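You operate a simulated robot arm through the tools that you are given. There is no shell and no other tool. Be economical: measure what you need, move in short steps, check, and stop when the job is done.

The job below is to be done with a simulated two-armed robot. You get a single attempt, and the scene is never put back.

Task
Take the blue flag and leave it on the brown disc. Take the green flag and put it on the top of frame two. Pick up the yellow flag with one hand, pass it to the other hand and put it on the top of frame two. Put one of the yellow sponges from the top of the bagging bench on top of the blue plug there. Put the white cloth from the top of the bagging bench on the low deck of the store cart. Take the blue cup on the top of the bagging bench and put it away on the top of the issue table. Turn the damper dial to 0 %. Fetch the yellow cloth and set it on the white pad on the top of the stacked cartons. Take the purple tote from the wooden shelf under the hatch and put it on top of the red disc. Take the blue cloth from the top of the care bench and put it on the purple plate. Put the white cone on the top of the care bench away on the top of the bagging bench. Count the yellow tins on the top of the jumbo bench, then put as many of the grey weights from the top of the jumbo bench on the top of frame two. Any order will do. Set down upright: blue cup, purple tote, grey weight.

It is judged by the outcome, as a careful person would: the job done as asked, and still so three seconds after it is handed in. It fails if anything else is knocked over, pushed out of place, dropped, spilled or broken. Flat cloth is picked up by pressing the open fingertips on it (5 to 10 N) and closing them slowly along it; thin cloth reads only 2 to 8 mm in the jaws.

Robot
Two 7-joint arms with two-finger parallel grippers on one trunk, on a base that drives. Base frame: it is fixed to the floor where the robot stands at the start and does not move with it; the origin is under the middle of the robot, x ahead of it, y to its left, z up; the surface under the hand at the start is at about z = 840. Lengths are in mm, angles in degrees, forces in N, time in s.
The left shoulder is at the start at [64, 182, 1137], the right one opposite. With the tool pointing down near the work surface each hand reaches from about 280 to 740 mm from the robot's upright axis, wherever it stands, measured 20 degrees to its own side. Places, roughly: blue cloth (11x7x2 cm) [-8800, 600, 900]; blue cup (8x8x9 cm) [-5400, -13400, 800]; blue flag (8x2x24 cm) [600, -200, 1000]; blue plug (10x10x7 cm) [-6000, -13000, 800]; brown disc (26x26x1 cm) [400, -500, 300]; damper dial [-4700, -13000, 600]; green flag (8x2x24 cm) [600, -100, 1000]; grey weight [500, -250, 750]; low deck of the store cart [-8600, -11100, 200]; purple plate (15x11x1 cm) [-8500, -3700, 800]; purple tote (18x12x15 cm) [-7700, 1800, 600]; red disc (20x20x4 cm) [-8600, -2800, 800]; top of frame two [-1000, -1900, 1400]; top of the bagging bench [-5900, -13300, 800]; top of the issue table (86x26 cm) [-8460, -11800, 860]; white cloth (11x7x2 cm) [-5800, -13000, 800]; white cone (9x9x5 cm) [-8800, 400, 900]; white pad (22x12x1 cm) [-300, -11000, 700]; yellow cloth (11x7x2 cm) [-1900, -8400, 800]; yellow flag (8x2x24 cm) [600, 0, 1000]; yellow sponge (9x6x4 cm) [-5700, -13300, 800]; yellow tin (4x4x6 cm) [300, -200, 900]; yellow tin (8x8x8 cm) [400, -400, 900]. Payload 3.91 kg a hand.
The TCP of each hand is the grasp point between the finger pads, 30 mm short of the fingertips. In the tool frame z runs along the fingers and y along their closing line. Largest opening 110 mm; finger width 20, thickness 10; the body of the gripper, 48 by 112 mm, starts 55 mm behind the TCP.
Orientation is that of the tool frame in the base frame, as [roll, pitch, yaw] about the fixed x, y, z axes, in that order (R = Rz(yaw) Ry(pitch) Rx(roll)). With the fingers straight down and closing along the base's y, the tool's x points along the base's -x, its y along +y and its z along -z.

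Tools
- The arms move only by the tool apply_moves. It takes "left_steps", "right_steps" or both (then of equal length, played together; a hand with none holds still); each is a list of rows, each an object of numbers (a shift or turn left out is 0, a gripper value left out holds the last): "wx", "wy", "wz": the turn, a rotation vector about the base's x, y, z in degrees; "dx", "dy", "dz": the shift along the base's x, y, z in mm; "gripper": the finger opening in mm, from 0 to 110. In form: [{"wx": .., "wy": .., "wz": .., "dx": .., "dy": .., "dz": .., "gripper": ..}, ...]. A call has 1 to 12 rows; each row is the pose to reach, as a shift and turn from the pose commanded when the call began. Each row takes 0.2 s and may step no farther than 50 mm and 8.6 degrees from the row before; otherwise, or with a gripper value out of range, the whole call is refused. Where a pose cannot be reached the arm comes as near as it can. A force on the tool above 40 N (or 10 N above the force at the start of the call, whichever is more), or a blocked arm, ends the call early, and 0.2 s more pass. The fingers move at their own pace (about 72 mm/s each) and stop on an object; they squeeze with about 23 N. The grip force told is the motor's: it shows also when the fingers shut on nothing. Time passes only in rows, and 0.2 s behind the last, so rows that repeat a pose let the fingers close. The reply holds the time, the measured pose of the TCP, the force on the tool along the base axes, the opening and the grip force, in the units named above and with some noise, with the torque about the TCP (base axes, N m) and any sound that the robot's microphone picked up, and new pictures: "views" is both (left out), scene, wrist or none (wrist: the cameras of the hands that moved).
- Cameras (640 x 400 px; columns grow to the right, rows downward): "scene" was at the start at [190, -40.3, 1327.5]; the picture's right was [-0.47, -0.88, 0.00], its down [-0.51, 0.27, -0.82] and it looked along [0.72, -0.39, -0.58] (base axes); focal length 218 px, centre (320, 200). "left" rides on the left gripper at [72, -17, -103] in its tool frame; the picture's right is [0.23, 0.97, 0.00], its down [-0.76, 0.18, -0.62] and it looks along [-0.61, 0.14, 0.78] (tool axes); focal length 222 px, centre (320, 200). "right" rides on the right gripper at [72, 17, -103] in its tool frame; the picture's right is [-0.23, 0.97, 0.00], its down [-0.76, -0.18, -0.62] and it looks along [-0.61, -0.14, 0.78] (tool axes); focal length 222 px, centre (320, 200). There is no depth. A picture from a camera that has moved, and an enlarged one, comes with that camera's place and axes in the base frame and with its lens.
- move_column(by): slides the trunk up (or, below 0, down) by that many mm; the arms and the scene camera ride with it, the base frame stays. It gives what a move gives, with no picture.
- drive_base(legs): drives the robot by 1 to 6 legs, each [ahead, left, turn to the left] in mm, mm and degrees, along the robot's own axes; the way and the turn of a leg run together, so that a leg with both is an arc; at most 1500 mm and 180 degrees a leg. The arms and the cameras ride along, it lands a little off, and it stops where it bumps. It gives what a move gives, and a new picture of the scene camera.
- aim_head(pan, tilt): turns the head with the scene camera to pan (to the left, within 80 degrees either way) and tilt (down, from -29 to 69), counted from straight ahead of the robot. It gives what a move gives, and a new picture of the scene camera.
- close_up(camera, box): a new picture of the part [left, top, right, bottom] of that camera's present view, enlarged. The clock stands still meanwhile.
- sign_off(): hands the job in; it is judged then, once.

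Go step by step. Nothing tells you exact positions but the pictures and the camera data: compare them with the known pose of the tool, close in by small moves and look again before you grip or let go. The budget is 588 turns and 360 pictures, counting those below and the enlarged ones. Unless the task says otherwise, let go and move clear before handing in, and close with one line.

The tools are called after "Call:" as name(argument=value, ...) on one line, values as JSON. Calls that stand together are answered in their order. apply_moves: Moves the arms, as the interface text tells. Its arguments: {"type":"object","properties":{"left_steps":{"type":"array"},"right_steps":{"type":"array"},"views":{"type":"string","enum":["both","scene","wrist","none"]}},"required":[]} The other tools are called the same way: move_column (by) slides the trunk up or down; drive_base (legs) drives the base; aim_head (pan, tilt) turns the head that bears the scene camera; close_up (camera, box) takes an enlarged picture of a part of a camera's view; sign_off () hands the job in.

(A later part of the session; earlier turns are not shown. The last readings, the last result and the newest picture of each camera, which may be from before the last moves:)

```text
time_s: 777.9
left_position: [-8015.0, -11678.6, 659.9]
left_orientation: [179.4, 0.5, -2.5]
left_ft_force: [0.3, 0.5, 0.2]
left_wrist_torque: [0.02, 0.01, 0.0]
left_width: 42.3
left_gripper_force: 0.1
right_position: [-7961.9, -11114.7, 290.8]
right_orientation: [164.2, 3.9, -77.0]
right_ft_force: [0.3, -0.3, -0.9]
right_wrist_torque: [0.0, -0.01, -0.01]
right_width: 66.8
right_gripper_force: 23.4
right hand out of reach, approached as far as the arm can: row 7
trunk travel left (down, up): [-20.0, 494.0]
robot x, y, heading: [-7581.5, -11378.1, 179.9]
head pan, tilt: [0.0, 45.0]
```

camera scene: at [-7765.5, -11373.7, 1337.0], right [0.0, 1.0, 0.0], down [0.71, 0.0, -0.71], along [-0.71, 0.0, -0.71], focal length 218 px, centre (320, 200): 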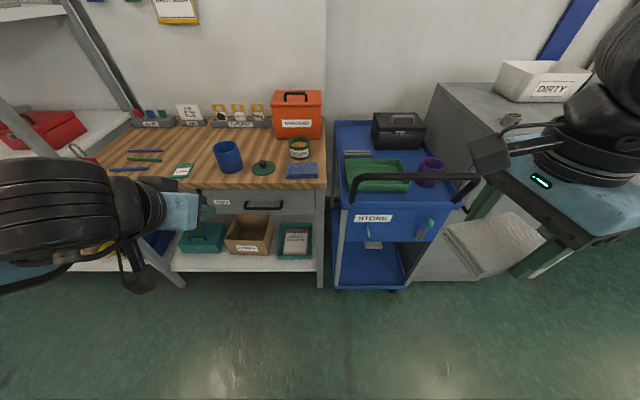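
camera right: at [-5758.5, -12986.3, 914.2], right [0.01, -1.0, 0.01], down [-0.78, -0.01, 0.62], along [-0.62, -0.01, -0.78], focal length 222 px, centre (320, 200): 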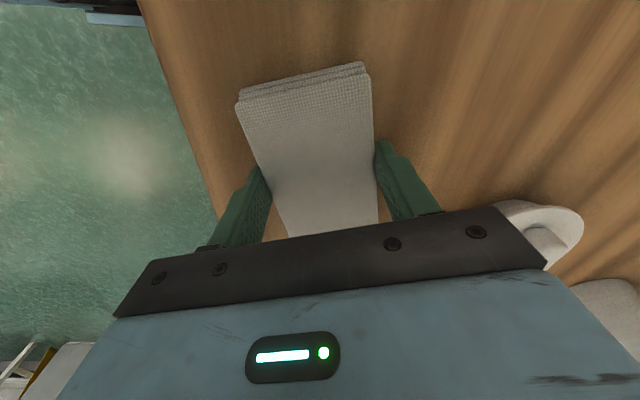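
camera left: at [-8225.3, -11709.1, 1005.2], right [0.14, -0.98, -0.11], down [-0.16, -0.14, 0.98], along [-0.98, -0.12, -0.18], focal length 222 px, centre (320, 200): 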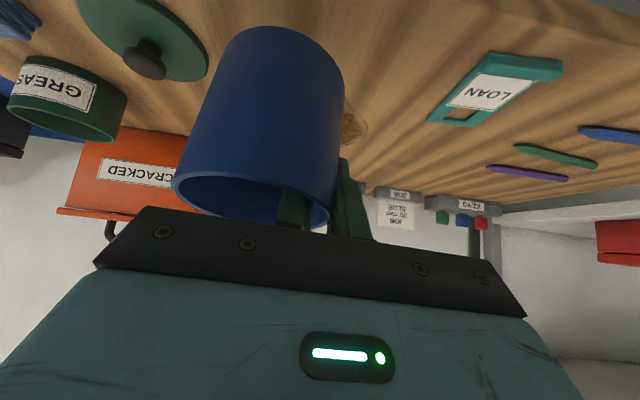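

Call:
apply_moves(left_steps=[{"dx": 30}, {"dx": 60}, {"dx": 90}, {"dx": 100}], right_steps=[{"dz": -3}, {"dz": -6}, {"dz": -6}, {"dz": -6}], views="none")

Call:
drive_base(legs=[[240, -10, 0]])

Call:
close_up(camera="right", box=[0, 0, 640, 400])

```text
time_s: 778.9
left_position: [-7956.6, -11686.3, 677.6]
left_orientation: [179.3, 0.4, -2.5]
left_ft_force: [0.0, 0.0, 0.0]
left_wrist_torque: [0.02, 0.0, -0.01]
left_width: 41.9
left_gripper_force: 0.1
left hand out of reach, approached as far as the arm can: row 2, 3, 4
right_position: [-7964.5, -11115.8, 286.1]
right_orientation: [164.1, 3.9, -77.0]
right_ft_force: [0.1, -0.1, -1.2]
right_wrist_torque: [0.0, 0.0, -0.01]
right_width: 67.0
right_gripper_force: 23.3
right hand out of reach, approached as far as the arm can: row 1, 2, 3, 4
trunk travel left (down, up): [-20.0, 494.0]
robot x, y, heading: [-7582.3, -11376.4, 180.4]
head pan, tilt: [0.0, 45.0]
```

```text
time_s: 780.6
left_position: [-8196.5, -11674.9, 677.6]
left_orientation: [179.3, 0.4, -2.7]
left_ft_force: [-0.4, 0.8, -0.1]
left_wrist_torque: [-0.01, 0.01, -0.03]
left_width: 42.1
left_gripper_force: 0.1
right_position: [-8202.4, -11104.2, 285.7]
right_orientation: [164.1, 3.8, -77.2]
right_ft_force: [-0.3, 0.0, -0.5]
right_wrist_torque: [0.0, -0.01, 0.03]
right_width: 67.2
right_gripper_force: 23.1
trunk travel left (down, up): [-20.0, 494.0]
robot x, y, heading: [-7816.2, -11362.4, 179.9]
head pan, tilt: [0.0, 45.0]
camera scene: at [-8143.6, -11361.9, 905.1], right [0.0, 1.0, 0.0], down [0.71, 0.0, -0.71], along [-0.71, 0.0, -0.71], focal length 218 px, centre (320, 200)
```

scene: 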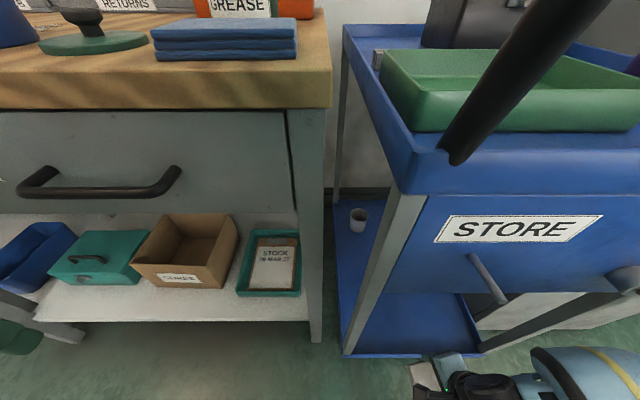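

```text
1.00 times, centred on (320, 200) of right (not enlarged: the box is as wide or as high as the picture)
camera zoom: at [-8173.4, -11177.7, 385.7], right [-0.96, 0.0, 0.28], down [0.17, 0.78, 0.6], along [-0.22, 0.62, -0.75], focal length 222 px, centre (320, 200)
```

zoom: 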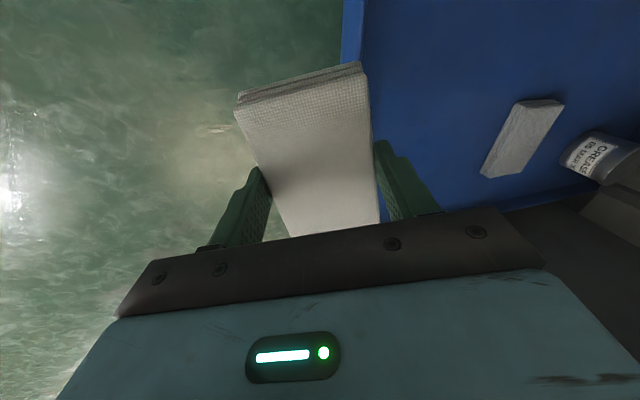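

The deck edge is at x about -8256, with free space in front of a small block and a can. I'll reach in.

Call:
apply_moves(right_steps=[{"dx": -30}, {"dx": -60}, {"dx": -90}, {"dx": -115}, {"dx": -133}, {"dx": -133, "dz": -15}, {"dx": -133, "dz": -30}], views="wrist")

```text
time_s: 782.5
left_position: [-8194.1, -11661.3, 680.2]
left_orientation: [179.6, 1.0, -5.4]
left_ft_force: [0.1, -0.2, 0.6]
left_wrist_torque: [-0.01, 0.03, 0.0]
left_width: 41.8
left_gripper_force: 0.0
right_position: [-8294.1, -11072.8, 255.2]
right_orientation: [165.4, 3.9, -80.4]
right_ft_force: [1.4, -0.2, 0.2]
right_wrist_torque: [0.04, 0.0, -0.02]
right_width: 67.0
right_gripper_force: 23.4
trunk travel left (down, up): [-20.0, 494.0]
robot x, y, heading: [-7810.3, -11367.5, 176.9]
head pan, tilt: [0.0, 45.0]
stopped in row 7 (right hand): the arm was blocked; the commanded pose is now the measured one
camera right: at [-8272.0, -11150.2, 354.8], right [-0.96, 0.05, 0.26], down [0.2, 0.77, 0.61], along [-0.17, 0.64, -0.75], focal length 222 px, centre (320, 200)
```

right: 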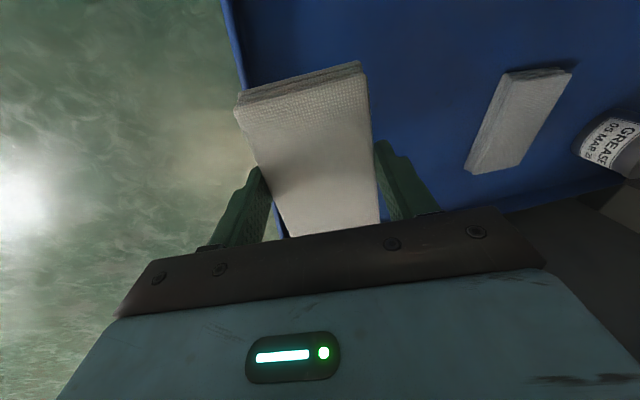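

The arm met something. I'll look at where it touches.

Call:
aim_head(pan=-35, tilt=50)

```text
time_s: 783.5
left_position: [-8194.5, -11660.7, 681.9]
left_orientation: [179.5, 1.2, -5.3]
left_ft_force: [1.2, 0.6, -0.3]
left_wrist_torque: [0.0, 0.04, 0.04]
left_width: 41.6
left_gripper_force: 0.0
right_position: [-8293.2, -11074.0, 254.2]
right_orientation: [165.5, 3.7, -80.1]
right_ft_force: [0.1, 0.1, 0.0]
right_wrist_torque: [-0.01, -0.01, 0.03]
right_width: 67.1
right_gripper_force: 23.2
trunk travel left (down, up): [-20.0, 494.0]
robot x, y, heading: [-7808.4, -11362.0, 176.9]
head pan, tilt: [-35.0, 50.0]
camera scene: at [-8105.0, -11307.5, 902.3], right [0.61, 0.79, 0.0], down [0.6, -0.47, -0.65], along [-0.52, 0.4, -0.76], focal length 218 px, centre (320, 200)
```

scene: 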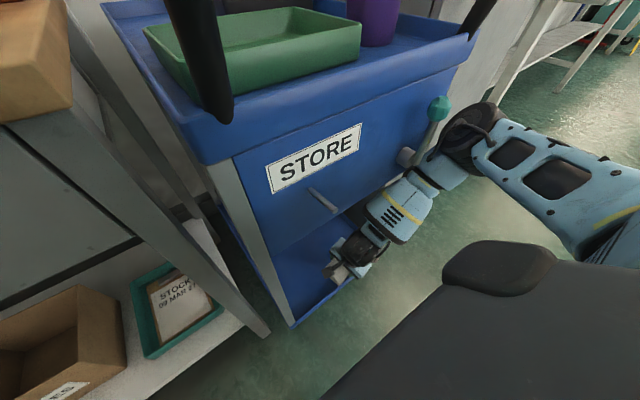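

The elbow touched the cart's lever. I'll pull back, tilt the hand further forward so the arm stays behind it, and reach again.

Call:
apply_moves(right_steps=[{"dx": 20, "dz": 5}, {"dx": 40, "dz": 10}, {"dx": 45, "dz": 15, "wy": 5}, {"dx": 45, "dz": 20, "wy": 10}, {"dx": 45, "dz": 20, "wy": 15}, {"dx": 45, "dz": 20, "wy": 20}, {"dx": 45, "dz": 20, "wy": 22}], views="none")

Call:
apply_moves(right_steps=[{"dx": -25, "dy": -10}, {"dx": -45, "dy": -20}, {"dx": -60, "dy": -30}, {"dx": -75, "dy": -35}], views="scene")

```text
time_s: 785.1
left_position: [-8202.4, -11659.9, 678.5]
left_orientation: [179.3, 0.5, -5.0]
left_ft_force: [-0.4, 0.2, -0.6]
left_wrist_torque: [0.01, -0.01, -0.01]
left_width: 42.1
left_gripper_force: 0.0
right_position: [-8272.4, -11077.7, 278.4]
right_orientation: [156.7, 5.3, -80.8]
right_ft_force: [0.4, 0.2, -0.5]
right_wrist_torque: [-0.01, 0.01, 0.03]
right_width: 67.0
right_gripper_force: 22.9
right hand out of reach, approached as far as the arm can: row 4, 5, 6, 7
trunk travel left (down, up): [-20.0, 494.0]
robot x, y, heading: [-7811.0, -11365.5, 177.2]
head pan, tilt: [-35.0, 50.0]
```

```text
time_s: 786.3
left_position: [-8202.5, -11652.7, 678.6]
left_orientation: [179.3, 0.4, -5.7]
left_ft_force: [0.3, 0.0, 0.2]
left_wrist_torque: [0.0, 0.01, 0.02]
left_width: 42.1
left_gripper_force: 0.1
right_position: [-8320.7, -11088.6, 264.7]
right_orientation: [158.7, 5.7, -82.3]
right_ft_force: [-0.1, 0.1, -0.7]
right_wrist_torque: [0.0, -0.05, 0.0]
right_width: 67.0
right_gripper_force: 22.7
trunk travel left (down, up): [-20.0, 494.0]
robot x, y, heading: [-7805.8, -11365.3, 176.7]
head pan, tilt: [-35.0, 50.0]
stopped in row 4 (right hand): the arm was blocked; the commanded pose is now the measured one
camera scene: at [-8111.1, -11299.4, 898.8], right [0.62, 0.78, 0.0], down [0.6, -0.48, -0.64], along [-0.51, 0.4, -0.77], focal length 218 px, centre (320, 200)
```

scene: 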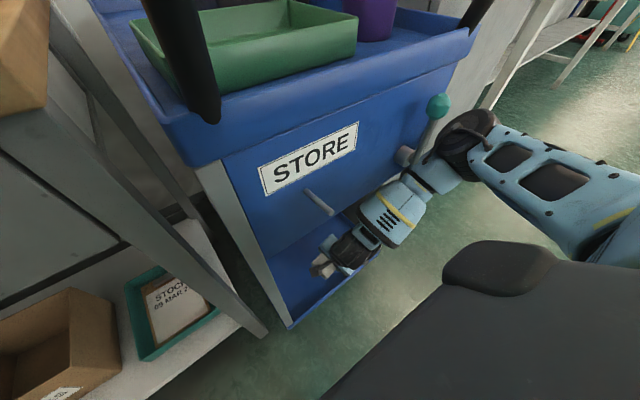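

The cloth is now well over the deck. I'll ease off slightly and lower to contact.

Call:
apply_moves(right_steps=[{"dx": 6, "dz": -6}, {"dx": 6, "dz": -14}, {"dx": 6, "dz": -20}, {"dx": 6, "dz": -26}, {"dx": 6, "dz": -32}, {"dx": 6, "dz": -38}], views="wrist")

```text
time_s: 787.7
left_position: [-8199.6, -11654.5, 679.0]
left_orientation: [179.3, 0.7, -5.7]
left_ft_force: [0.2, 0.5, 0.6]
left_wrist_torque: [0.02, 0.02, 0.0]
left_width: 42.1
left_gripper_force: 0.1
right_position: [-8317.4, -11092.4, 228.3]
right_orientation: [158.4, 5.7, -82.2]
right_ft_force: [0.5, -0.1, 0.3]
right_wrist_torque: [0.0, 0.02, -0.02]
right_width: 66.9
right_gripper_force: 22.6
trunk travel left (down, up): [-20.0, 494.0]
robot x, y, heading: [-7803.2, -11363.9, 176.8]
head pan, tilt: [-35.0, 50.0]
camera right: at [-8285.4, -11170.5, 324.3], right [-0.92, 0.07, 0.38], down [0.3, 0.75, 0.59], along [-0.25, 0.65, -0.71], focal length 222 px, centre (320, 200)
```

right: 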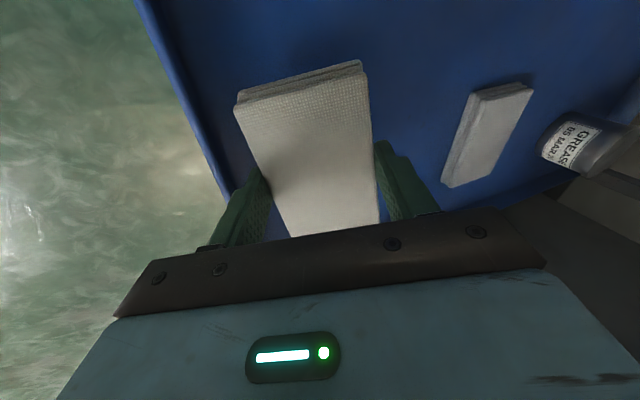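

Call:
apply_moves(right_steps=[{"dz": -5}, {"dz": -9}, {"dz": -13}, {"dz": -17}, {"dz": -21}, {"dz": -25}, {"dz": -29}], views="none")

```text
time_s: 789.1
left_position: [-8202.3, -11656.1, 678.0]
left_orientation: [179.4, 0.6, -5.7]
left_ft_force: [0.3, 0.2, 0.5]
left_wrist_torque: [-0.01, 0.01, -0.01]
left_width: 41.9
left_gripper_force: 0.0
right_position: [-8317.9, -11094.9, 205.6]
right_orientation: [158.6, 5.5, -81.9]
right_ft_force: [7.8, 1.3, 24.5]
right_wrist_torque: [-0.15, -1.04, 0.08]
right_width: 67.2
right_gripper_force: 22.3
trunk travel left (down, up): [-20.0, 494.0]
robot x, y, heading: [-7810.9, -11363.0, 176.9]
head pan, tilt: [-35.0, 50.0]
stopped in row 7 (right hand): the force on the tool passed its limit at 58 N (the readings are from after the stop); the commanded pose is now the measured one
```

Contact with the deck. I'll ease up and open, then withdraw upward and back.

Call:
apply_moves(right_steps=[{"dz": 5}, {"dz": 5, "gripper": 76}, {"dz": 6, "gripper": 88}, {"dz": 6, "gripper": 90}, {"dz": 22, "dx": 4}, {"dz": 42, "dx": 8}, {"dz": 62, "dx": 12}], views="wrist")

```text
time_s: 790.7
left_position: [-8198.9, -11655.5, 678.2]
left_orientation: [179.3, 0.8, -5.6]
left_ft_force: [0.0, 1.0, 0.0]
left_wrist_torque: [0.02, 0.01, -0.04]
left_width: 42.0
left_gripper_force: 0.1
right_position: [-8297.4, -11096.5, 262.9]
right_orientation: [159.3, 5.6, -81.8]
right_ft_force: [-0.2, 0.1, 0.5]
right_wrist_torque: [0.0, 0.02, 0.01]
right_width: 89.9
right_gripper_force: 0.0
trunk travel left (down, up): [-20.0, 494.0]
robot x, y, heading: [-7809.9, -11359.8, 176.7]
head pan, tilt: [-35.0, 50.0]
camera right: at [-8266.4, -11173.5, 358.1], right [-0.93, 0.06, 0.37], down [0.28, 0.76, 0.59], along [-0.24, 0.65, -0.72], focal length 222 px, centre (320, 200)
```

right: 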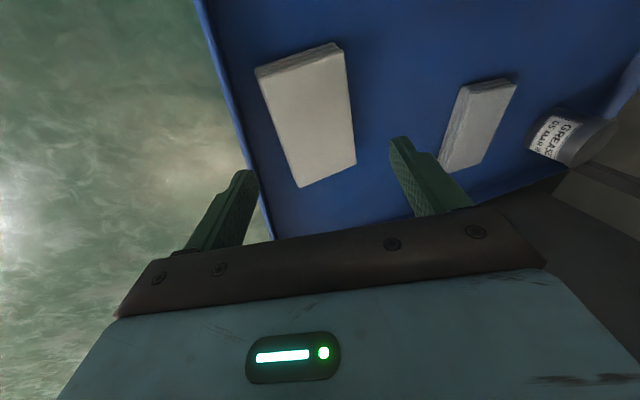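

The white cloth lies flat on the low deck. I'll back away and raise the trunk, checking the cart as I go.

Call:
apply_moves(right_steps=[{"dx": 30, "dz": 5}, {"dx": 65, "dz": 10}, {"dx": 100, "dz": 15}], views="none")

Call:
drive_base(legs=[[-500, 0, 3]])

Call:
move_column(by=400)

```text
time_s: 791.5
left_position: [-8203.1, -11655.1, 676.8]
left_orientation: [179.4, 0.5, -5.6]
left_ft_force: [-0.5, 0.5, 0.4]
left_wrist_torque: [-0.01, 0.03, 0.01]
left_width: 42.0
left_gripper_force: 0.1
right_position: [-8224.8, -11100.0, 287.3]
right_orientation: [159.3, 5.7, -81.8]
right_ft_force: [0.1, 0.1, 0.9]
right_wrist_torque: [-0.01, -0.02, 0.02]
right_width: 90.2
right_gripper_force: 0.1
right hand out of reach, approached as far as the arm can: row 3
trunk travel left (down, up): [-20.0, 494.0]
robot x, y, heading: [-7807.7, -11364.2, 177.0]
head pan, tilt: [-35.0, 50.0]
```

```text
time_s: 794.5
left_position: [-7682.8, -11688.4, 677.1]
left_orientation: [179.3, 0.5, -2.8]
left_ft_force: [0.1, 0.9, -0.3]
left_wrist_torque: [0.0, -0.01, 0.01]
left_width: 41.9
left_gripper_force: 0.0
right_position: [-7728.3, -11135.6, 287.7]
right_orientation: [159.3, 5.8, -79.2]
right_ft_force: [0.0, 0.1, 0.0]
right_wrist_torque: [0.01, -0.01, -0.03]
right_width: 90.0
right_gripper_force: 0.2
trunk travel left (down, up): [-20.0, 494.0]
robot x, y, heading: [-7301.3, -11378.5, 179.7]
head pan, tilt: [-35.0, 50.0]
camera scene: at [-7609.5, -11331.5, 898.2], right [0.58, 0.82, 0.0], down [0.62, -0.44, -0.64], along [-0.52, 0.37, -0.77], focal length 218 px, centre (320, 200)
```

scene: 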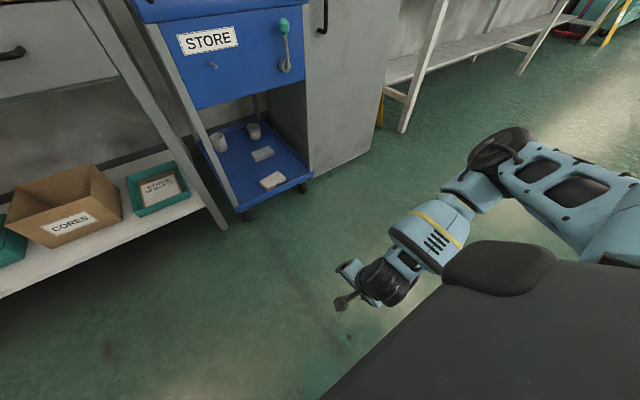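

```text
time_s: 798.4
left_position: [-7681.4, -11689.2, 1077.7]
left_orientation: [179.4, 0.4, -2.8]
left_ft_force: [1.2, -0.5, -0.2]
left_wrist_torque: [-0.02, 0.01, 0.04]
left_width: 41.9
left_gripper_force: 0.0
right_position: [-7739.7, -11134.1, 705.2]
right_orientation: [157.2, 6.0, -79.3]
right_ft_force: [0.3, 0.2, 0.5]
right_wrist_torque: [-0.02, 0.01, 0.0]
right_width: 89.9
right_gripper_force: 0.0
trunk travel left (down, up): [-420.0, 94.0]
robot x, y, heading: [-7302.1, -11376.8, 179.7]
head pan, tilt: [-35.0, 50.0]
```

The cloth is placed. My elbow touched the cart's lever, so I'll check that it still points the way it did.

Call:
aim_head(pan=-20, tilt=25)

Call:
close_up(camera="scene", box=[200, 150, 420, 290])

```text
time_s: 799.2
left_position: [-7681.6, -11689.4, 1077.5]
left_orientation: [179.3, 0.5, -2.8]
left_ft_force: [-0.1, 0.3, 0.6]
left_wrist_torque: [0.0, -0.03, 0.01]
left_width: 42.2
left_gripper_force: 0.2
right_position: [-7741.5, -11134.4, 705.2]
right_orientation: [157.1, 5.8, -79.4]
right_ft_force: [-0.4, 0.0, 0.5]
right_wrist_torque: [-0.01, 0.0, 0.01]
right_width: 89.8
right_gripper_force: 0.1
trunk travel left (down, up): [-420.0, 94.0]
robot x, y, heading: [-7304.6, -11373.5, 179.3]
head pan, tilt: [-20.0, 25.0]
camera scene: at [-7493.7, -11344.8, 1367.5], right [0.35, 0.94, 0.0], down [0.4, -0.15, -0.91], along [-0.85, 0.32, -0.42], focal length 218 px, centre (320, 200)
```

scene: 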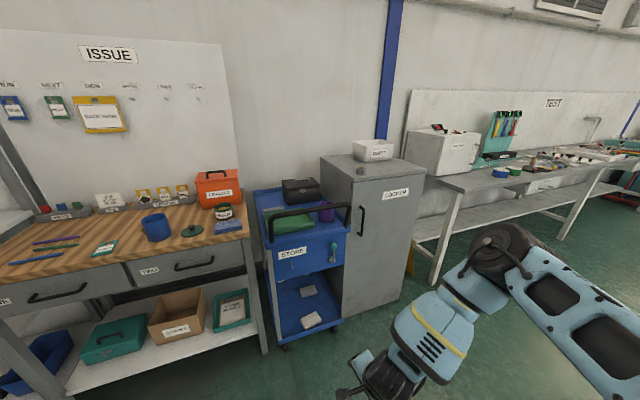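

```text
2.86 times, centred on (310, 220) of scene
camera zoom: at [-7493.7, -11344.8, 1367.5], right [0.35, 0.94, 0.0], down [0.4, -0.15, -0.91], along [-0.85, 0.32, -0.42], focal length 624 px, centre (349, 143)
```

zoom: 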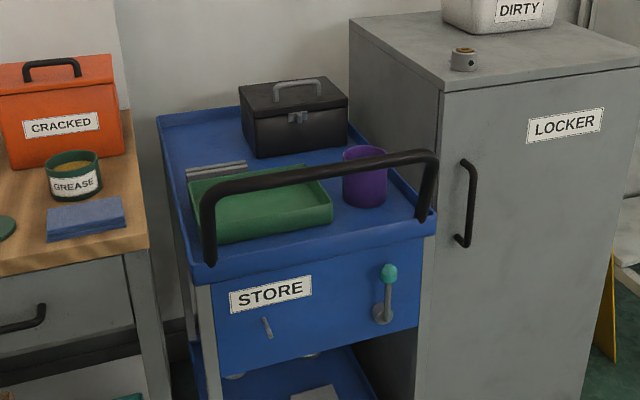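

The lever stands vertical as before. On to the damper dial: I'll reset the right hand and drive to the machine left of the bagging bench.

Call:
apply_moves(right_steps=[{"wy": -6, "dz": 30}, {"wy": -12, "dz": 60}, {"wy": -18, "dz": 95}, {"wy": -23, "dz": 130}, {"wy": -23, "dz": 170}, {"wy": -23, "dz": 210}, {"wy": -23, "dz": 250}, {"wy": -23, "dz": 290}, {"wy": -23, "dz": 330, "gripper": 60}, {"wy": -23, "dz": 370}], views="none")

Call:
apply_moves(right_steps=[{"wz": 8}, {"wz": 16}, {"wz": 24}, {"wz": 32}, {"wz": 40}, {"wz": 48}, {"wz": 56}, {"wz": 64}, {"wz": 72}, {"wz": 78}], views="none")

Call:
aim_head(pan=15, tilt=30)

Call:
drive_base(legs=[[0, 0, 90], [950, 700, 0], [0, 1450, 0]])

```text
time_s: 801.4
left_position: [-7681.1, -11689.1, 1077.0]
left_orientation: [179.4, 0.4, -2.8]
left_ft_force: [-0.1, 0.2, 0.0]
left_wrist_torque: [-0.01, 0.0, -0.01]
left_width: 42.2
left_gripper_force: 0.1
right_position: [-7740.6, -11134.0, 1077.6]
right_orientation: [179.8, 1.5, -77.9]
right_ft_force: [-0.1, -0.1, 0.1]
right_wrist_torque: [-0.01, -0.03, 0.01]
right_width: 60.0
right_gripper_force: 0.1
trunk travel left (down, up): [-420.0, 94.0]
robot x, y, heading: [-7302.7, -11377.3, 179.6]
head pan, tilt: [-20.0, 25.0]
```

```text
time_s: 803.6
left_position: [-7682.4, -11688.1, 1077.8]
left_orientation: [179.3, 0.5, -2.8]
left_ft_force: [-0.1, 0.5, 0.5]
left_wrist_torque: [-0.01, 0.02, -0.01]
left_width: 42.1
left_gripper_force: 0.0
right_position: [-7740.5, -11132.2, 1075.2]
right_orientation: [179.8, 1.4, 0.2]
right_ft_force: [-0.2, 0.5, 0.9]
right_wrist_torque: [0.01, -0.05, 0.05]
right_width: 59.9
right_gripper_force: 0.0
trunk travel left (down, up): [-420.0, 94.0]
robot x, y, heading: [-7301.7, -11377.9, 179.5]
head pan, tilt: [-20.0, 25.0]
```

```text
time_s: 804.6
left_position: [-7681.6, -11688.5, 1077.6]
left_orientation: [179.3, 0.4, -2.9]
left_ft_force: [-0.1, 0.1, 0.3]
left_wrist_torque: [-0.01, 0.03, -0.03]
left_width: 41.9
left_gripper_force: 0.1
right_position: [-7740.3, -11133.9, 1075.2]
right_orientation: [179.7, 1.4, 0.1]
right_ft_force: [0.5, -0.3, -0.1]
right_wrist_torque: [-0.01, 0.02, -0.02]
right_width: 59.9
right_gripper_force: 0.0
trunk travel left (down, up): [-420.0, 94.0]
robot x, y, heading: [-7301.5, -11378.8, 179.8]
head pan, tilt: [15.0, 30.0]
camera scene: at [-7494.8, -11399.6, 1359.6], right [-0.25, 0.97, 0.0], down [0.48, 0.13, -0.87], along [-0.84, -0.22, -0.5], focal length 218 px, centre (320, 200)
```

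scene: 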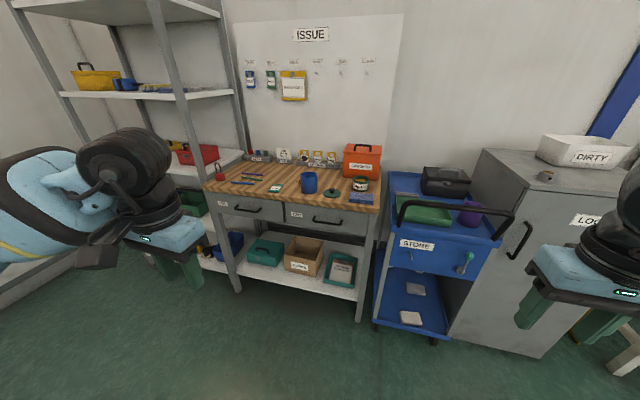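

```text
time_s: 827.2
left_position: [-4858.9, -12651.8, 1077.5]
left_orientation: [179.3, 0.5, 89.0]
left_ft_force: [0.2, 0.3, 0.0]
left_wrist_torque: [0.01, -0.02, 0.0]
left_width: 42.2
left_gripper_force: 0.1
right_position: [-5412.1, -12729.2, 1074.4]
right_orientation: [179.9, 1.5, 92.0]
right_ft_force: [-0.1, 0.2, 0.6]
right_wrist_torque: [0.03, 0.02, -0.01]
right_width: 60.3
right_gripper_force: 0.0
trunk travel left (down, up): [-420.0, 94.0]
robot x, y, heading: [-5178.8, -12281.6, -88.2]
head pan, tilt: [15.0, 30.0]
camera scene: at [-5154.1, -12471.8, 1359.6], right [-0.96, -0.28, 0.0], down [-0.14, 0.48, -0.87], along [0.25, -0.83, -0.5], focal length 218 px, centre (320, 200)
```

scene: 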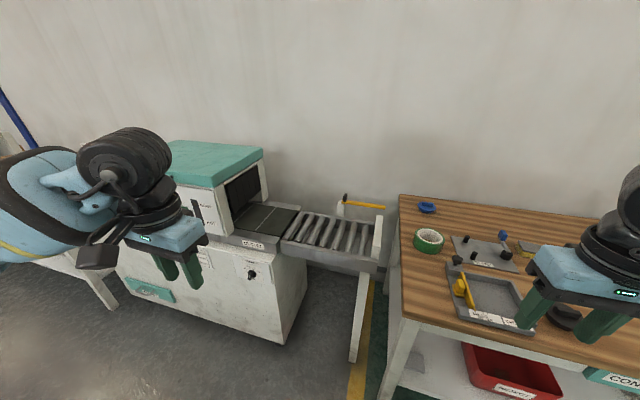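

Call:
close_up(camera="scene", box=[215, 240, 285, 300])

```text
6.67 times, centred on (250, 270) of scene
camera zoom: at [-5154.1, -12471.8, 1359.6], right [-0.96, -0.28, 0.0], down [-0.14, 0.48, -0.87], along [0.25, -0.83, -0.5], focal length 1455 px, centre (787, -267)
```

zoom: 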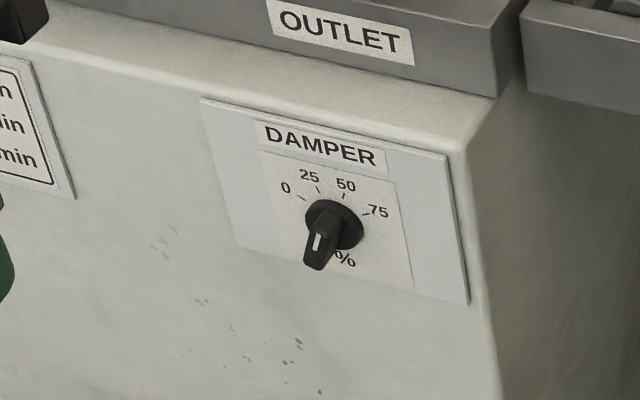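

The damper pointer looks near 50 (upright); 0 is up-left. I'll lower the trunk and turn the left hand forward so it can grip the knob.

Call:
move_column(by=-380)

Call:
apply_moves(left_steps=[{"wx": -7.5, "dy": -8}, {"wx": -15, "dy": -16}, {"wx": -22.5, "dy": -24}, {"wx": -30, "dy": -32}, {"wx": -37.5, "dy": -40}, {"wx": -45, "dy": -50}, {"wx": -52.5, "dy": -60}, {"wx": -60, "dy": -75}, {"wx": -67.5, "dy": -90}, {"wx": -75, "dy": -105}, {"wx": -82.5, "dy": -120}, {"wx": -90, "dy": -130}], views="none")

```text
time_s: 830.9
left_position: [-4858.6, -12651.3, 698.1]
left_orientation: [179.5, 0.5, 89.1]
left_ft_force: [1.2, 0.1, -0.1]
left_wrist_torque: [-0.03, 0.01, 0.03]
left_width: 42.2
left_gripper_force: 0.1
right_position: [-5410.9, -12730.6, 695.6]
right_orientation: [179.7, 1.4, 92.0]
right_ft_force: [0.0, 0.0, -0.9]
right_wrist_torque: [-0.01, 0.03, 0.01]
right_width: 60.3
right_gripper_force: 0.1
trunk travel left (down, up): [-40.0, 474.0]
robot x, y, heading: [-5180.7, -12282.4, -88.5]
head pan, tilt: [15.0, 30.0]
```

```text
time_s: 833.5
left_position: [-4814.1, -12839.0, 697.8]
left_orientation: [176.4, 72.5, 86.8]
left_ft_force: [-0.7, 0.2, -0.1]
left_wrist_torque: [-0.04, -0.01, -0.02]
left_width: 42.0
left_gripper_force: 0.1
left hand out of reach, approached as far as the arm can: row 1, 2, 3, 4, 5, 6, 7, 8, 9, 10, 11, 12
right_position: [-5411.9, -12730.1, 695.7]
right_orientation: [179.9, 1.4, 92.1]
right_ft_force: [0.5, 0.5, -0.4]
right_wrist_torque: [0.01, -0.04, -0.03]
right_width: 60.0
right_gripper_force: 0.1
trunk travel left (down, up): [-40.0, 474.0]
robot x, y, heading: [-5181.6, -12282.2, -88.6]
head pan, tilt: [15.0, 30.0]
```

Call:
apply_moves(left_steps=[{"dz": -25}, {"dz": -50}, {"dz": -75}, {"dz": -95}, {"dz": -95}], right_steps=[{"dy": 30}, {"dy": 60}, {"dy": 90}, {"dy": 120}, {"dy": 130}], views="none")

Call:
drive_base(legs=[[60, 150, -1.4]])

Call:
close_up(camera="left", box=[0, 0, 640, 400])

```text
time_s: 834.7
left_position: [-4815.2, -12837.0, 603.1]
left_orientation: [176.3, 72.6, 86.8]
left_ft_force: [-0.6, -0.6, -0.3]
left_wrist_torque: [0.02, 0.01, 0.01]
left_width: 42.0
left_gripper_force: 0.0
left hand out of reach, approached as far as the arm can: row 1
right_position: [-5406.4, -12652.2, 727.3]
right_orientation: [179.7, 1.4, 92.1]
right_ft_force: [-0.1, 0.2, 0.0]
right_wrist_torque: [-0.02, 0.02, -0.02]
right_width: 59.9
right_gripper_force: 0.1
right hand out of reach, approached as far as the arm can: row 3, 4, 5
trunk travel left (down, up): [-40.0, 474.0]
robot x, y, heading: [-5182.1, -12282.0, -88.5]
head pan, tilt: [15.0, 30.0]
```

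```text
time_s: 836.6
left_position: [-4679.3, -12905.4, 603.8]
left_orientation: [176.4, 72.7, 85.4]
left_ft_force: [-0.1, -1.0, 0.3]
left_wrist_torque: [-0.02, -0.03, 0.01]
left_width: 42.1
left_gripper_force: 0.0
right_position: [-5266.1, -12705.0, 726.7]
right_orientation: [179.8, 1.4, 90.5]
right_ft_force: [0.9, 1.1, -0.5]
right_wrist_torque: [-0.01, -0.02, -0.02]
right_width: 59.8
right_gripper_force: 0.1
trunk travel left (down, up): [-40.0, 474.0]
robot x, y, heading: [-5029.0, -12340.9, -89.9]
head pan, tilt: [15.0, 30.0]
camera scene: at [-5009.6, -12666.2, 943.7], right [-0.97, -0.26, 0.0], down [-0.13, 0.48, -0.87], along [0.22, -0.84, -0.5], focal length 218 px, centre (320, 200)
```

scene: 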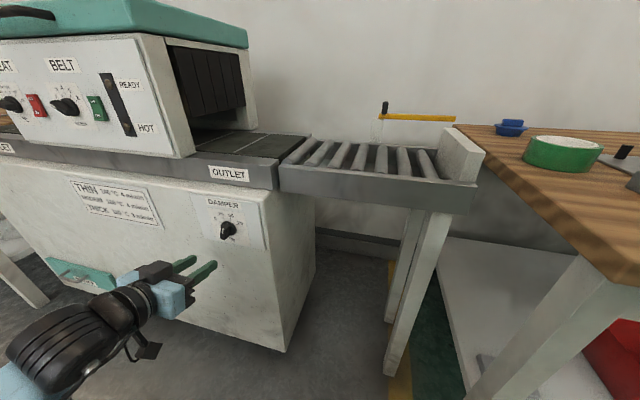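

```text
1.00 times, centred on (320, 200) of left (not enlarged: the box is as wide or as high as the picture)
camera zoom: at [-4694.5, -12785.7, 564.8], right [0.98, 0.05, -0.2], down [0.17, 0.36, 0.92], along [0.12, -0.93, 0.35], focal length 222 px, centre (320, 200)
```

zoom: 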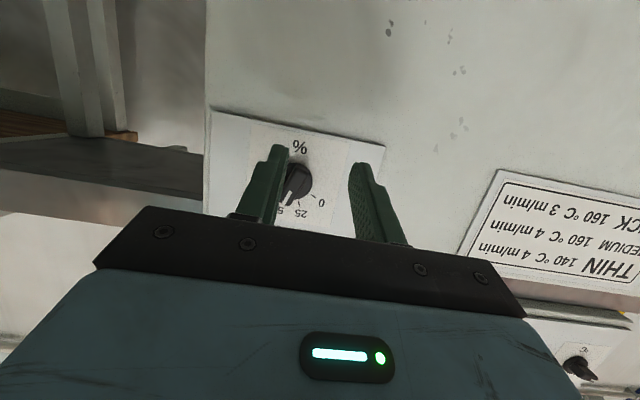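

The knob is at about [-4694, -13008, 628] and the pointer is at 50, so it needs about 75° counter-clockwise. I'll level the hand and line up with the knob axis.

Call:
apply_moves(left_steps=[{"wx": -5, "dz": 8, "dx": -5}, {"wx": -10, "dz": 16, "dx": -10}, {"wx": -15, "dz": 24, "dx": -15}, {"wx": -17, "dz": 24, "dx": -15, "gripper": 50}], views="wrist")

```text
time_s: 837.6
left_position: [-4690.3, -12905.5, 628.7]
left_orientation: [105.1, 88.7, 13.9]
left_ft_force: [-0.6, 0.1, 0.8]
left_wrist_torque: [0.0, 0.01, 0.0]
left_width: 50.0
left_gripper_force: 0.0
left hand out of reach, approached as far as the arm can: row 4
right_position: [-5266.3, -12704.2, 726.8]
right_orientation: [179.6, 1.4, 90.5]
right_ft_force: [-0.1, 0.1, 0.2]
right_wrist_torque: [-0.02, -0.02, 0.03]
right_width: 59.9
right_gripper_force: 0.1
trunk travel left (down, up): [-40.0, 474.0]
robot x, y, heading: [-5031.9, -12340.3, -89.8]
head pan, tilt: [15.0, 30.0]
camera left: at [-4703.7, -12801.9, 556.9], right [0.98, -0.02, -0.21], down [0.17, 0.62, 0.77], along [0.11, -0.79, 0.61], focal length 222 px, centre (320, 200)
```

left: 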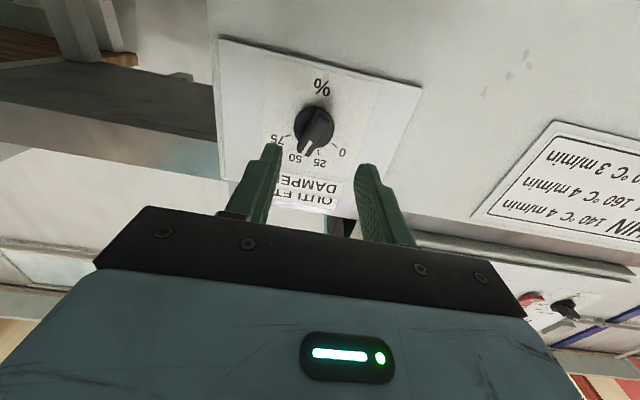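

I can read the dial well now: pointer about 45–50, 0 roughly 55–60° to the left. I'll centre on the knob and move in.

Call:
apply_moves(left_steps=[{"dx": -4, "dz": 4, "gripper": 44}, {"dx": -8, "dz": 8}, {"dx": -8, "dz": 8, "dy": -15}], views="none")

Call:
drive_base(legs=[[65, 0, 0]])

Call:
close_up(camera="left", box=[160, 0, 480, 200])

```text
time_s: 838.4
left_position: [-4689.7, -12919.7, 638.6]
left_orientation: [109.0, 88.7, 17.7]
left_ft_force: [-0.4, -0.1, 1.2]
left_wrist_torque: [-0.01, -0.01, -0.01]
left_width: 43.5
left_gripper_force: 0.2
left hand out of reach, approached as far as the arm can: row 1, 2, 3
right_position: [-5265.6, -12705.0, 727.6]
right_orientation: [179.6, 1.4, 90.5]
right_ft_force: [-0.4, 0.7, 0.4]
right_wrist_torque: [-0.01, 0.01, 0.0]
right_width: 59.8
right_gripper_force: 0.1
trunk travel left (down, up): [-40.0, 474.0]
robot x, y, heading: [-5032.5, -12344.2, -90.2]
head pan, tilt: [15.0, 30.0]
```

```text
time_s: 839.5
left_position: [-4690.8, -12971.5, 638.2]
left_orientation: [118.6, 88.6, 27.5]
left_ft_force: [0.2, 1.6, -1.0]
left_wrist_torque: [0.0, 0.0, -0.06]
left_width: 43.9
left_gripper_force: 0.0
right_position: [-5265.0, -12762.1, 727.1]
right_orientation: [179.7, 1.4, 90.6]
right_ft_force: [0.0, -0.1, -0.3]
right_wrist_torque: [-0.03, 0.01, 0.01]
right_width: 59.9
right_gripper_force: 0.1
trunk travel left (down, up): [-40.0, 474.0]
robot x, y, heading: [-5032.0, -12396.2, -89.9]
head pan, tilt: [15.0, 30.0]
stopped in leg 1: the force on the tool passed its limit at 145 N (the readings are from after the stop); the commanded pose is now the measured one
camera scene: at [-5008.9, -12722.9, 943.8], right [-0.97, -0.26, 0.0], down [-0.13, 0.48, -0.87], along [0.23, -0.84, -0.5], focal length 218 px, centre (320, 200)
```

scene: 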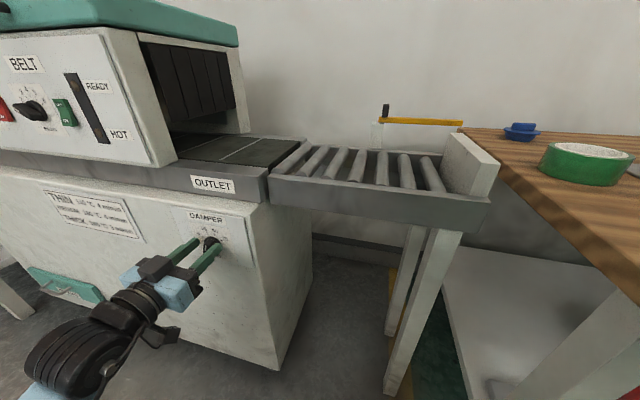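

```text
2.00 times, centred on (320, 100) of left
camera zoom: at [-4704.9, -12867.4, 567.5], right [0.98, -0.02, -0.21], down [0.17, 0.61, 0.77], along [0.11, -0.79, 0.6], focal length 444 px, centre (320, 400)
```

zoom: 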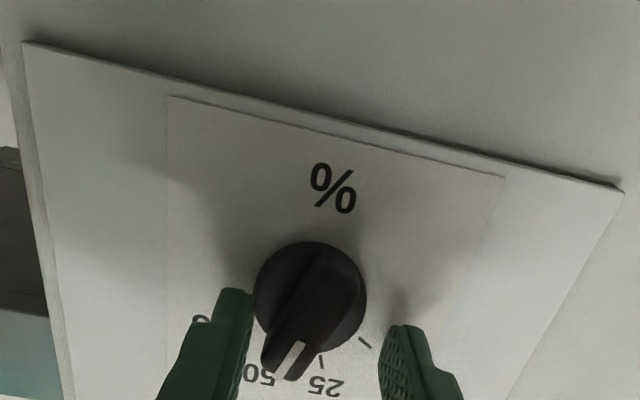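

The fingertips reached the panel on either side of the knob. I'll back off a few millimetres and close on the knob.

Call:
apply_moves(left_steps=[{"dy": 4}, {"dy": 6}, {"dy": 6, "gripper": 30, "dx": -3}, {"dy": 6, "gripper": 15, "dx": -3}, {"dy": 6, "gripper": 5, "dx": -3}, {"dy": 6, "gripper": 5, "dx": -3}], views="none")

Call:
close_up(camera="left", box=[160, 0, 480, 200])

```text
time_s: 840.9
left_position: [-4696.2, -12965.8, 638.4]
left_orientation: [118.4, 88.7, 26.9]
left_ft_force: [-14.9, 2.1, 1.1]
left_wrist_torque: [-0.83, 0.11, 0.15]
left_width: 14.8
left_gripper_force: 44.9
right_position: [-5266.5, -12761.9, 727.2]
right_orientation: [179.7, 1.3, 90.5]
right_ft_force: [-0.2, -0.2, 0.0]
right_wrist_torque: [0.02, -0.01, 0.0]
right_width: 60.1
right_gripper_force: 0.1
trunk travel left (down, up): [-40.0, 474.0]
robot x, y, heading: [-5034.8, -12395.6, -89.8]
head pan, tilt: [15.0, 30.0]
```

```text
2.00 times, centred on (320, 100) of left
camera zoom: at [-4709.5, -12861.1, 568.3], right [0.98, -0.02, -0.21], down [0.18, 0.61, 0.77], along [0.11, -0.79, 0.6], focal length 444 px, centre (320, 400)
```

zoom: 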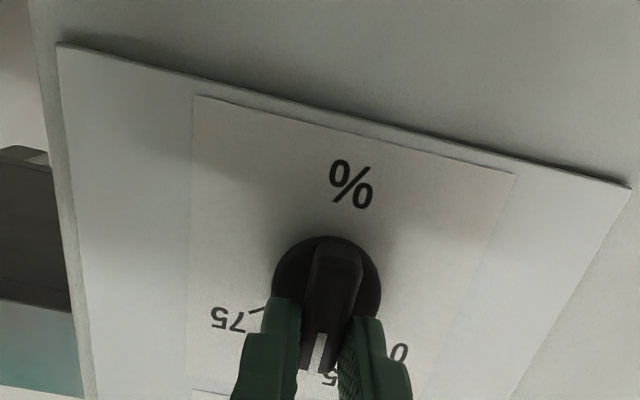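

The knob bar is gripped. Now I'll turn it counter-clockwise by about 56°.

Call:
apply_moves(left_steps=[{"dx": -2, "dz": -1, "wy": 7}, {"dx": -2, "dz": -1, "wy": 14}, {"dx": -2, "dz": -1, "wy": 21}, {"dx": -2, "dz": -1, "wy": 28}, {"dx": -2, "dz": -1, "wy": 35}, {"dx": -2, "dz": -1, "wy": 42}, {"dx": -2, "dz": -1, "wy": 49}, {"dx": -2, "dz": -1, "wy": 56}, {"dx": -2, "dz": -1, "wy": 56}], views="none")

Call:
close_up(camera="left", box=[160, 0, 480, 200])

```text
time_s: 842.9
left_position: [-4690.8, -12965.5, 635.9]
left_orientation: [-89.4, 35.3, 179.7]
left_ft_force: [35.9, 3.2, -2.3]
left_wrist_torque: [0.51, -0.2, 1.08]
left_width: 15.0
left_gripper_force: 45.0
right_position: [-5264.3, -12762.0, 727.8]
right_orientation: [179.9, 1.3, 90.6]
right_ft_force: [-0.5, -0.8, -0.6]
right_wrist_torque: [0.01, -0.01, 0.02]
right_width: 60.1
right_gripper_force: 0.0
trunk travel left (down, up): [-40.0, 474.0]
robot x, y, heading: [-5029.3, -12399.5, -89.9]
head pan, tilt: [15.0, 30.0]
```

```text
2.00 times, centred on (320, 100) of left
camera zoom: at [-4758.9, -12861.8, 607.4], right [0.38, -0.01, -0.93], down [0.73, 0.62, 0.29], along [0.57, -0.79, 0.24], focal length 444 px, centre (320, 400)
```

zoom: 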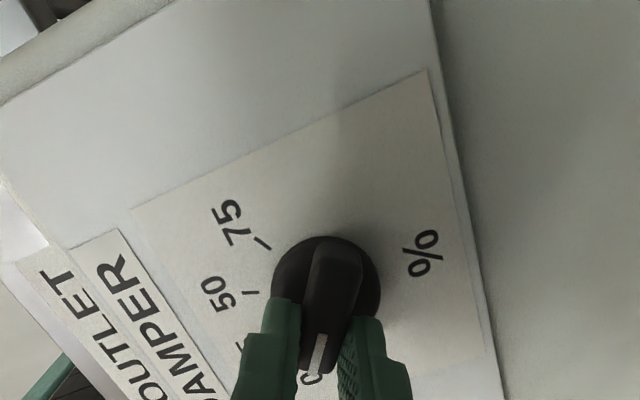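

The pointer is near 0. I'll release, back off and look properly.

Call:
apply_moves(left_steps=[{"dx": -5}, {"dx": -6, "gripper": 25}, {"dx": -6, "gripper": 44}, {"dx": -6, "gripper": 44}, {"dx": -6, "dy": 20}, {"dx": -6, "dy": 45}], views="none")

Call:
close_up(camera="left", box=[200, 40, 440, 190])

```text
time_s: 843.3
left_position: [-4692.3, -12964.9, 635.0]
left_orientation: [-89.6, 35.7, -179.8]
left_ft_force: [5.1, -1.3, -1.9]
left_wrist_torque: [0.38, -0.05, 0.6]
left_width: 14.8
left_gripper_force: 44.9
right_position: [-5265.0, -12764.3, 727.6]
right_orientation: [179.8, 1.2, 90.5]
right_ft_force: [-0.1, -0.3, 0.0]
right_wrist_torque: [0.01, -0.02, -0.02]
right_width: 60.2
right_gripper_force: 0.0
trunk travel left (down, up): [-40.0, 474.0]
robot x, y, heading: [-5032.7, -12399.6, -90.0]
head pan, tilt: [15.0, 30.0]
stopped in row 1 (left hand): the force on the tool passed its limit at 48 N (the readings are from after the stop); the commanded pose is now the measured one
```

```text
2.67 times, centred on (320, 115) of left
camera zoom: at [-4760.5, -12862.4, 606.9], right [0.38, 0.0, -0.92], down [0.72, 0.62, 0.3], along [0.58, -0.78, 0.24], focal length 592 px, centre (320, 427)
```

zoom: 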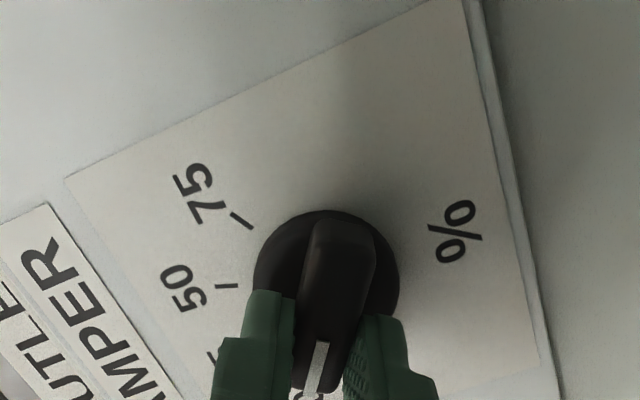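

Call:
apply_moves(left_steps=[{"gripper": 25}, {"gripper": 44}, {"gripper": 44}, {"dy": 20}, {"dy": 45}, {"dy": 60}], views="none")

Call:
close_up(camera="left", box=[200, 50, 440, 200])

```text
time_s: 844.7
left_position: [-4688.1, -12925.3, 624.1]
left_orientation: [-89.3, 35.7, -179.9]
left_ft_force: [1.1, -0.1, -0.2]
left_wrist_torque: [0.01, 0.01, -0.01]
left_width: 43.8
left_gripper_force: 0.0
left hand out of reach, approached as far as the arm can: row 5, 6
right_position: [-5264.6, -12762.9, 728.3]
right_orientation: [179.8, 1.4, 90.6]
right_ft_force: [0.4, -0.2, 0.4]
right_wrist_torque: [0.01, 0.04, 0.01]
right_width: 60.0
right_gripper_force: 0.1
trunk travel left (down, up): [-40.0, 474.0]
robot x, y, heading: [-5032.0, -12397.0, -89.6]
head pan, tilt: [15.0, 30.0]
```

```text
2.67 times, centred on (320, 125) of left
camera zoom: at [-4755.4, -12822.1, 595.3], right [0.38, -0.01, -0.92], down [0.73, 0.62, 0.29], along [0.57, -0.78, 0.25], focal length 592 px, centre (320, 400)
```

zoom: 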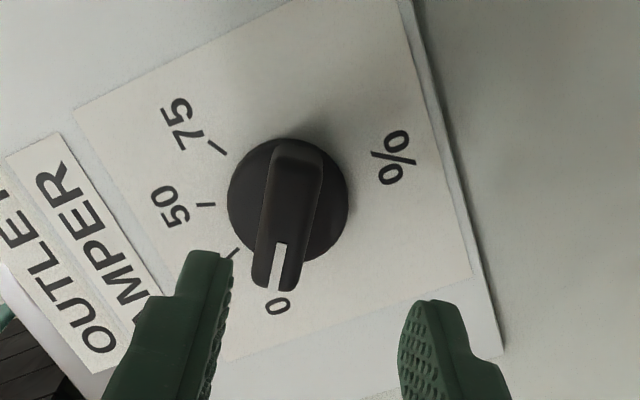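

The pointer is within a few degrees of 0. I'll do a small trim: re-grip and turn about 5° more.

Call:
apply_moves(left_steps=[{"dy": -12, "dx": -1, "dz": 4}, {"dy": -25, "dx": -2, "dz": 8}, {"dy": -36, "dx": -4, "dz": 11}, {"dy": -39, "dx": -5, "dz": 12}, {"dy": -39, "dx": -5, "dz": 12, "gripper": 25}, {"dy": -39, "dx": -5, "dz": 12, "gripper": 5}, {"dy": -39, "dx": -5, "dz": 12, "gripper": 5}, {"dy": -39, "dx": -5, "dz": 12, "gripper": 5}], views="none")

Call:
apply_moves(left_steps=[{"wy": 3}, {"wy": 5.5}, {"wy": 5.5}], views="none")

```text
time_s: 846.5
left_position: [-4689.6, -12962.6, 636.4]
left_orientation: [-89.6, 35.6, 180.0]
left_ft_force: [3.2, 0.3, -3.9]
left_wrist_torque: [0.31, -0.03, 0.21]
left_width: 14.8
left_gripper_force: 44.8
right_position: [-5264.5, -12760.8, 726.0]
right_orientation: [179.7, 1.3, 90.7]
right_ft_force: [0.7, -0.1, 0.2]
right_wrist_torque: [0.02, -0.01, 0.04]
right_width: 60.2
right_gripper_force: 0.1
trunk travel left (down, up): [-40.0, 474.0]
robot x, y, heading: [-5032.7, -12396.5, -89.7]
head pan, tilt: [15.0, 30.0]
```

```text
time_s: 847.3
left_position: [-4690.4, -12964.0, 636.0]
left_orientation: [-89.7, 29.9, -179.9]
left_ft_force: [2.9, 6.5, -11.8]
left_wrist_torque: [-0.14, -0.11, 1.22]
left_width: 14.5
left_gripper_force: 45.1
right_position: [-5264.9, -12762.4, 725.5]
right_orientation: [179.8, 1.3, 90.6]
right_ft_force: [-0.6, 0.0, 0.9]
right_wrist_torque: [-0.01, -0.01, 0.0]
right_width: 60.0
right_gripper_force: 0.0
trunk travel left (down, up): [-40.0, 474.0]
robot x, y, heading: [-5031.1, -12394.1, -89.5]
head pan, tilt: [15.0, 30.0]
```

Call:
apply_moves(left_steps=[{"gripper": 25}, {"gripper": 44}, {"gripper": 44}, {"dy": 20}, {"dy": 42}, {"dy": 58}], views="none")

Call:
close_up(camera="left", box=[200, 50, 440, 200])

```text
time_s: 848.7
left_position: [-4681.8, -12924.7, 628.2]
left_orientation: [-89.3, 30.1, -180.0]
left_ft_force: [0.5, 0.2, -0.2]
left_wrist_torque: [0.0, -0.01, -0.03]
left_width: 44.3
left_gripper_force: 0.1
left hand out of reach, approached as far as the arm can: row 5, 6
right_position: [-5265.0, -12762.5, 728.2]
right_orientation: [179.7, 1.3, 90.6]
right_ft_force: [0.3, -0.7, -1.1]
right_wrist_torque: [-0.02, 0.03, 0.03]
right_width: 59.8
right_gripper_force: 0.0
trunk travel left (down, up): [-40.0, 474.0]
robot x, y, heading: [-5032.4, -12398.2, -90.0]
head pan, tilt: [15.0, 30.0]
```

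```text
2.67 times, centred on (320, 125) of left
camera zoom: at [-4754.1, -12822.2, 604.6], right [0.29, -0.01, -0.96], down [0.75, 0.62, 0.22], along [0.59, -0.78, 0.19], focal length 592 px, centre (320, 400)
```

zoom: 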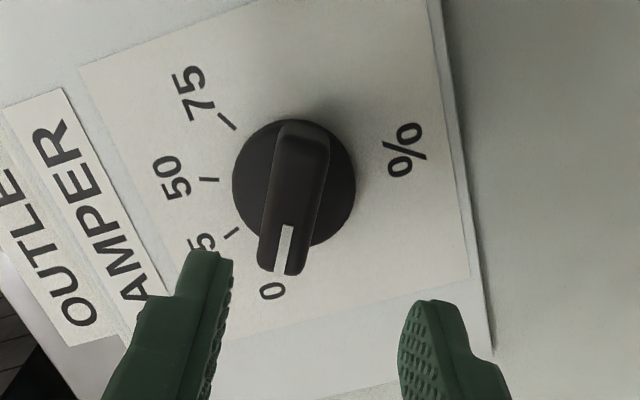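

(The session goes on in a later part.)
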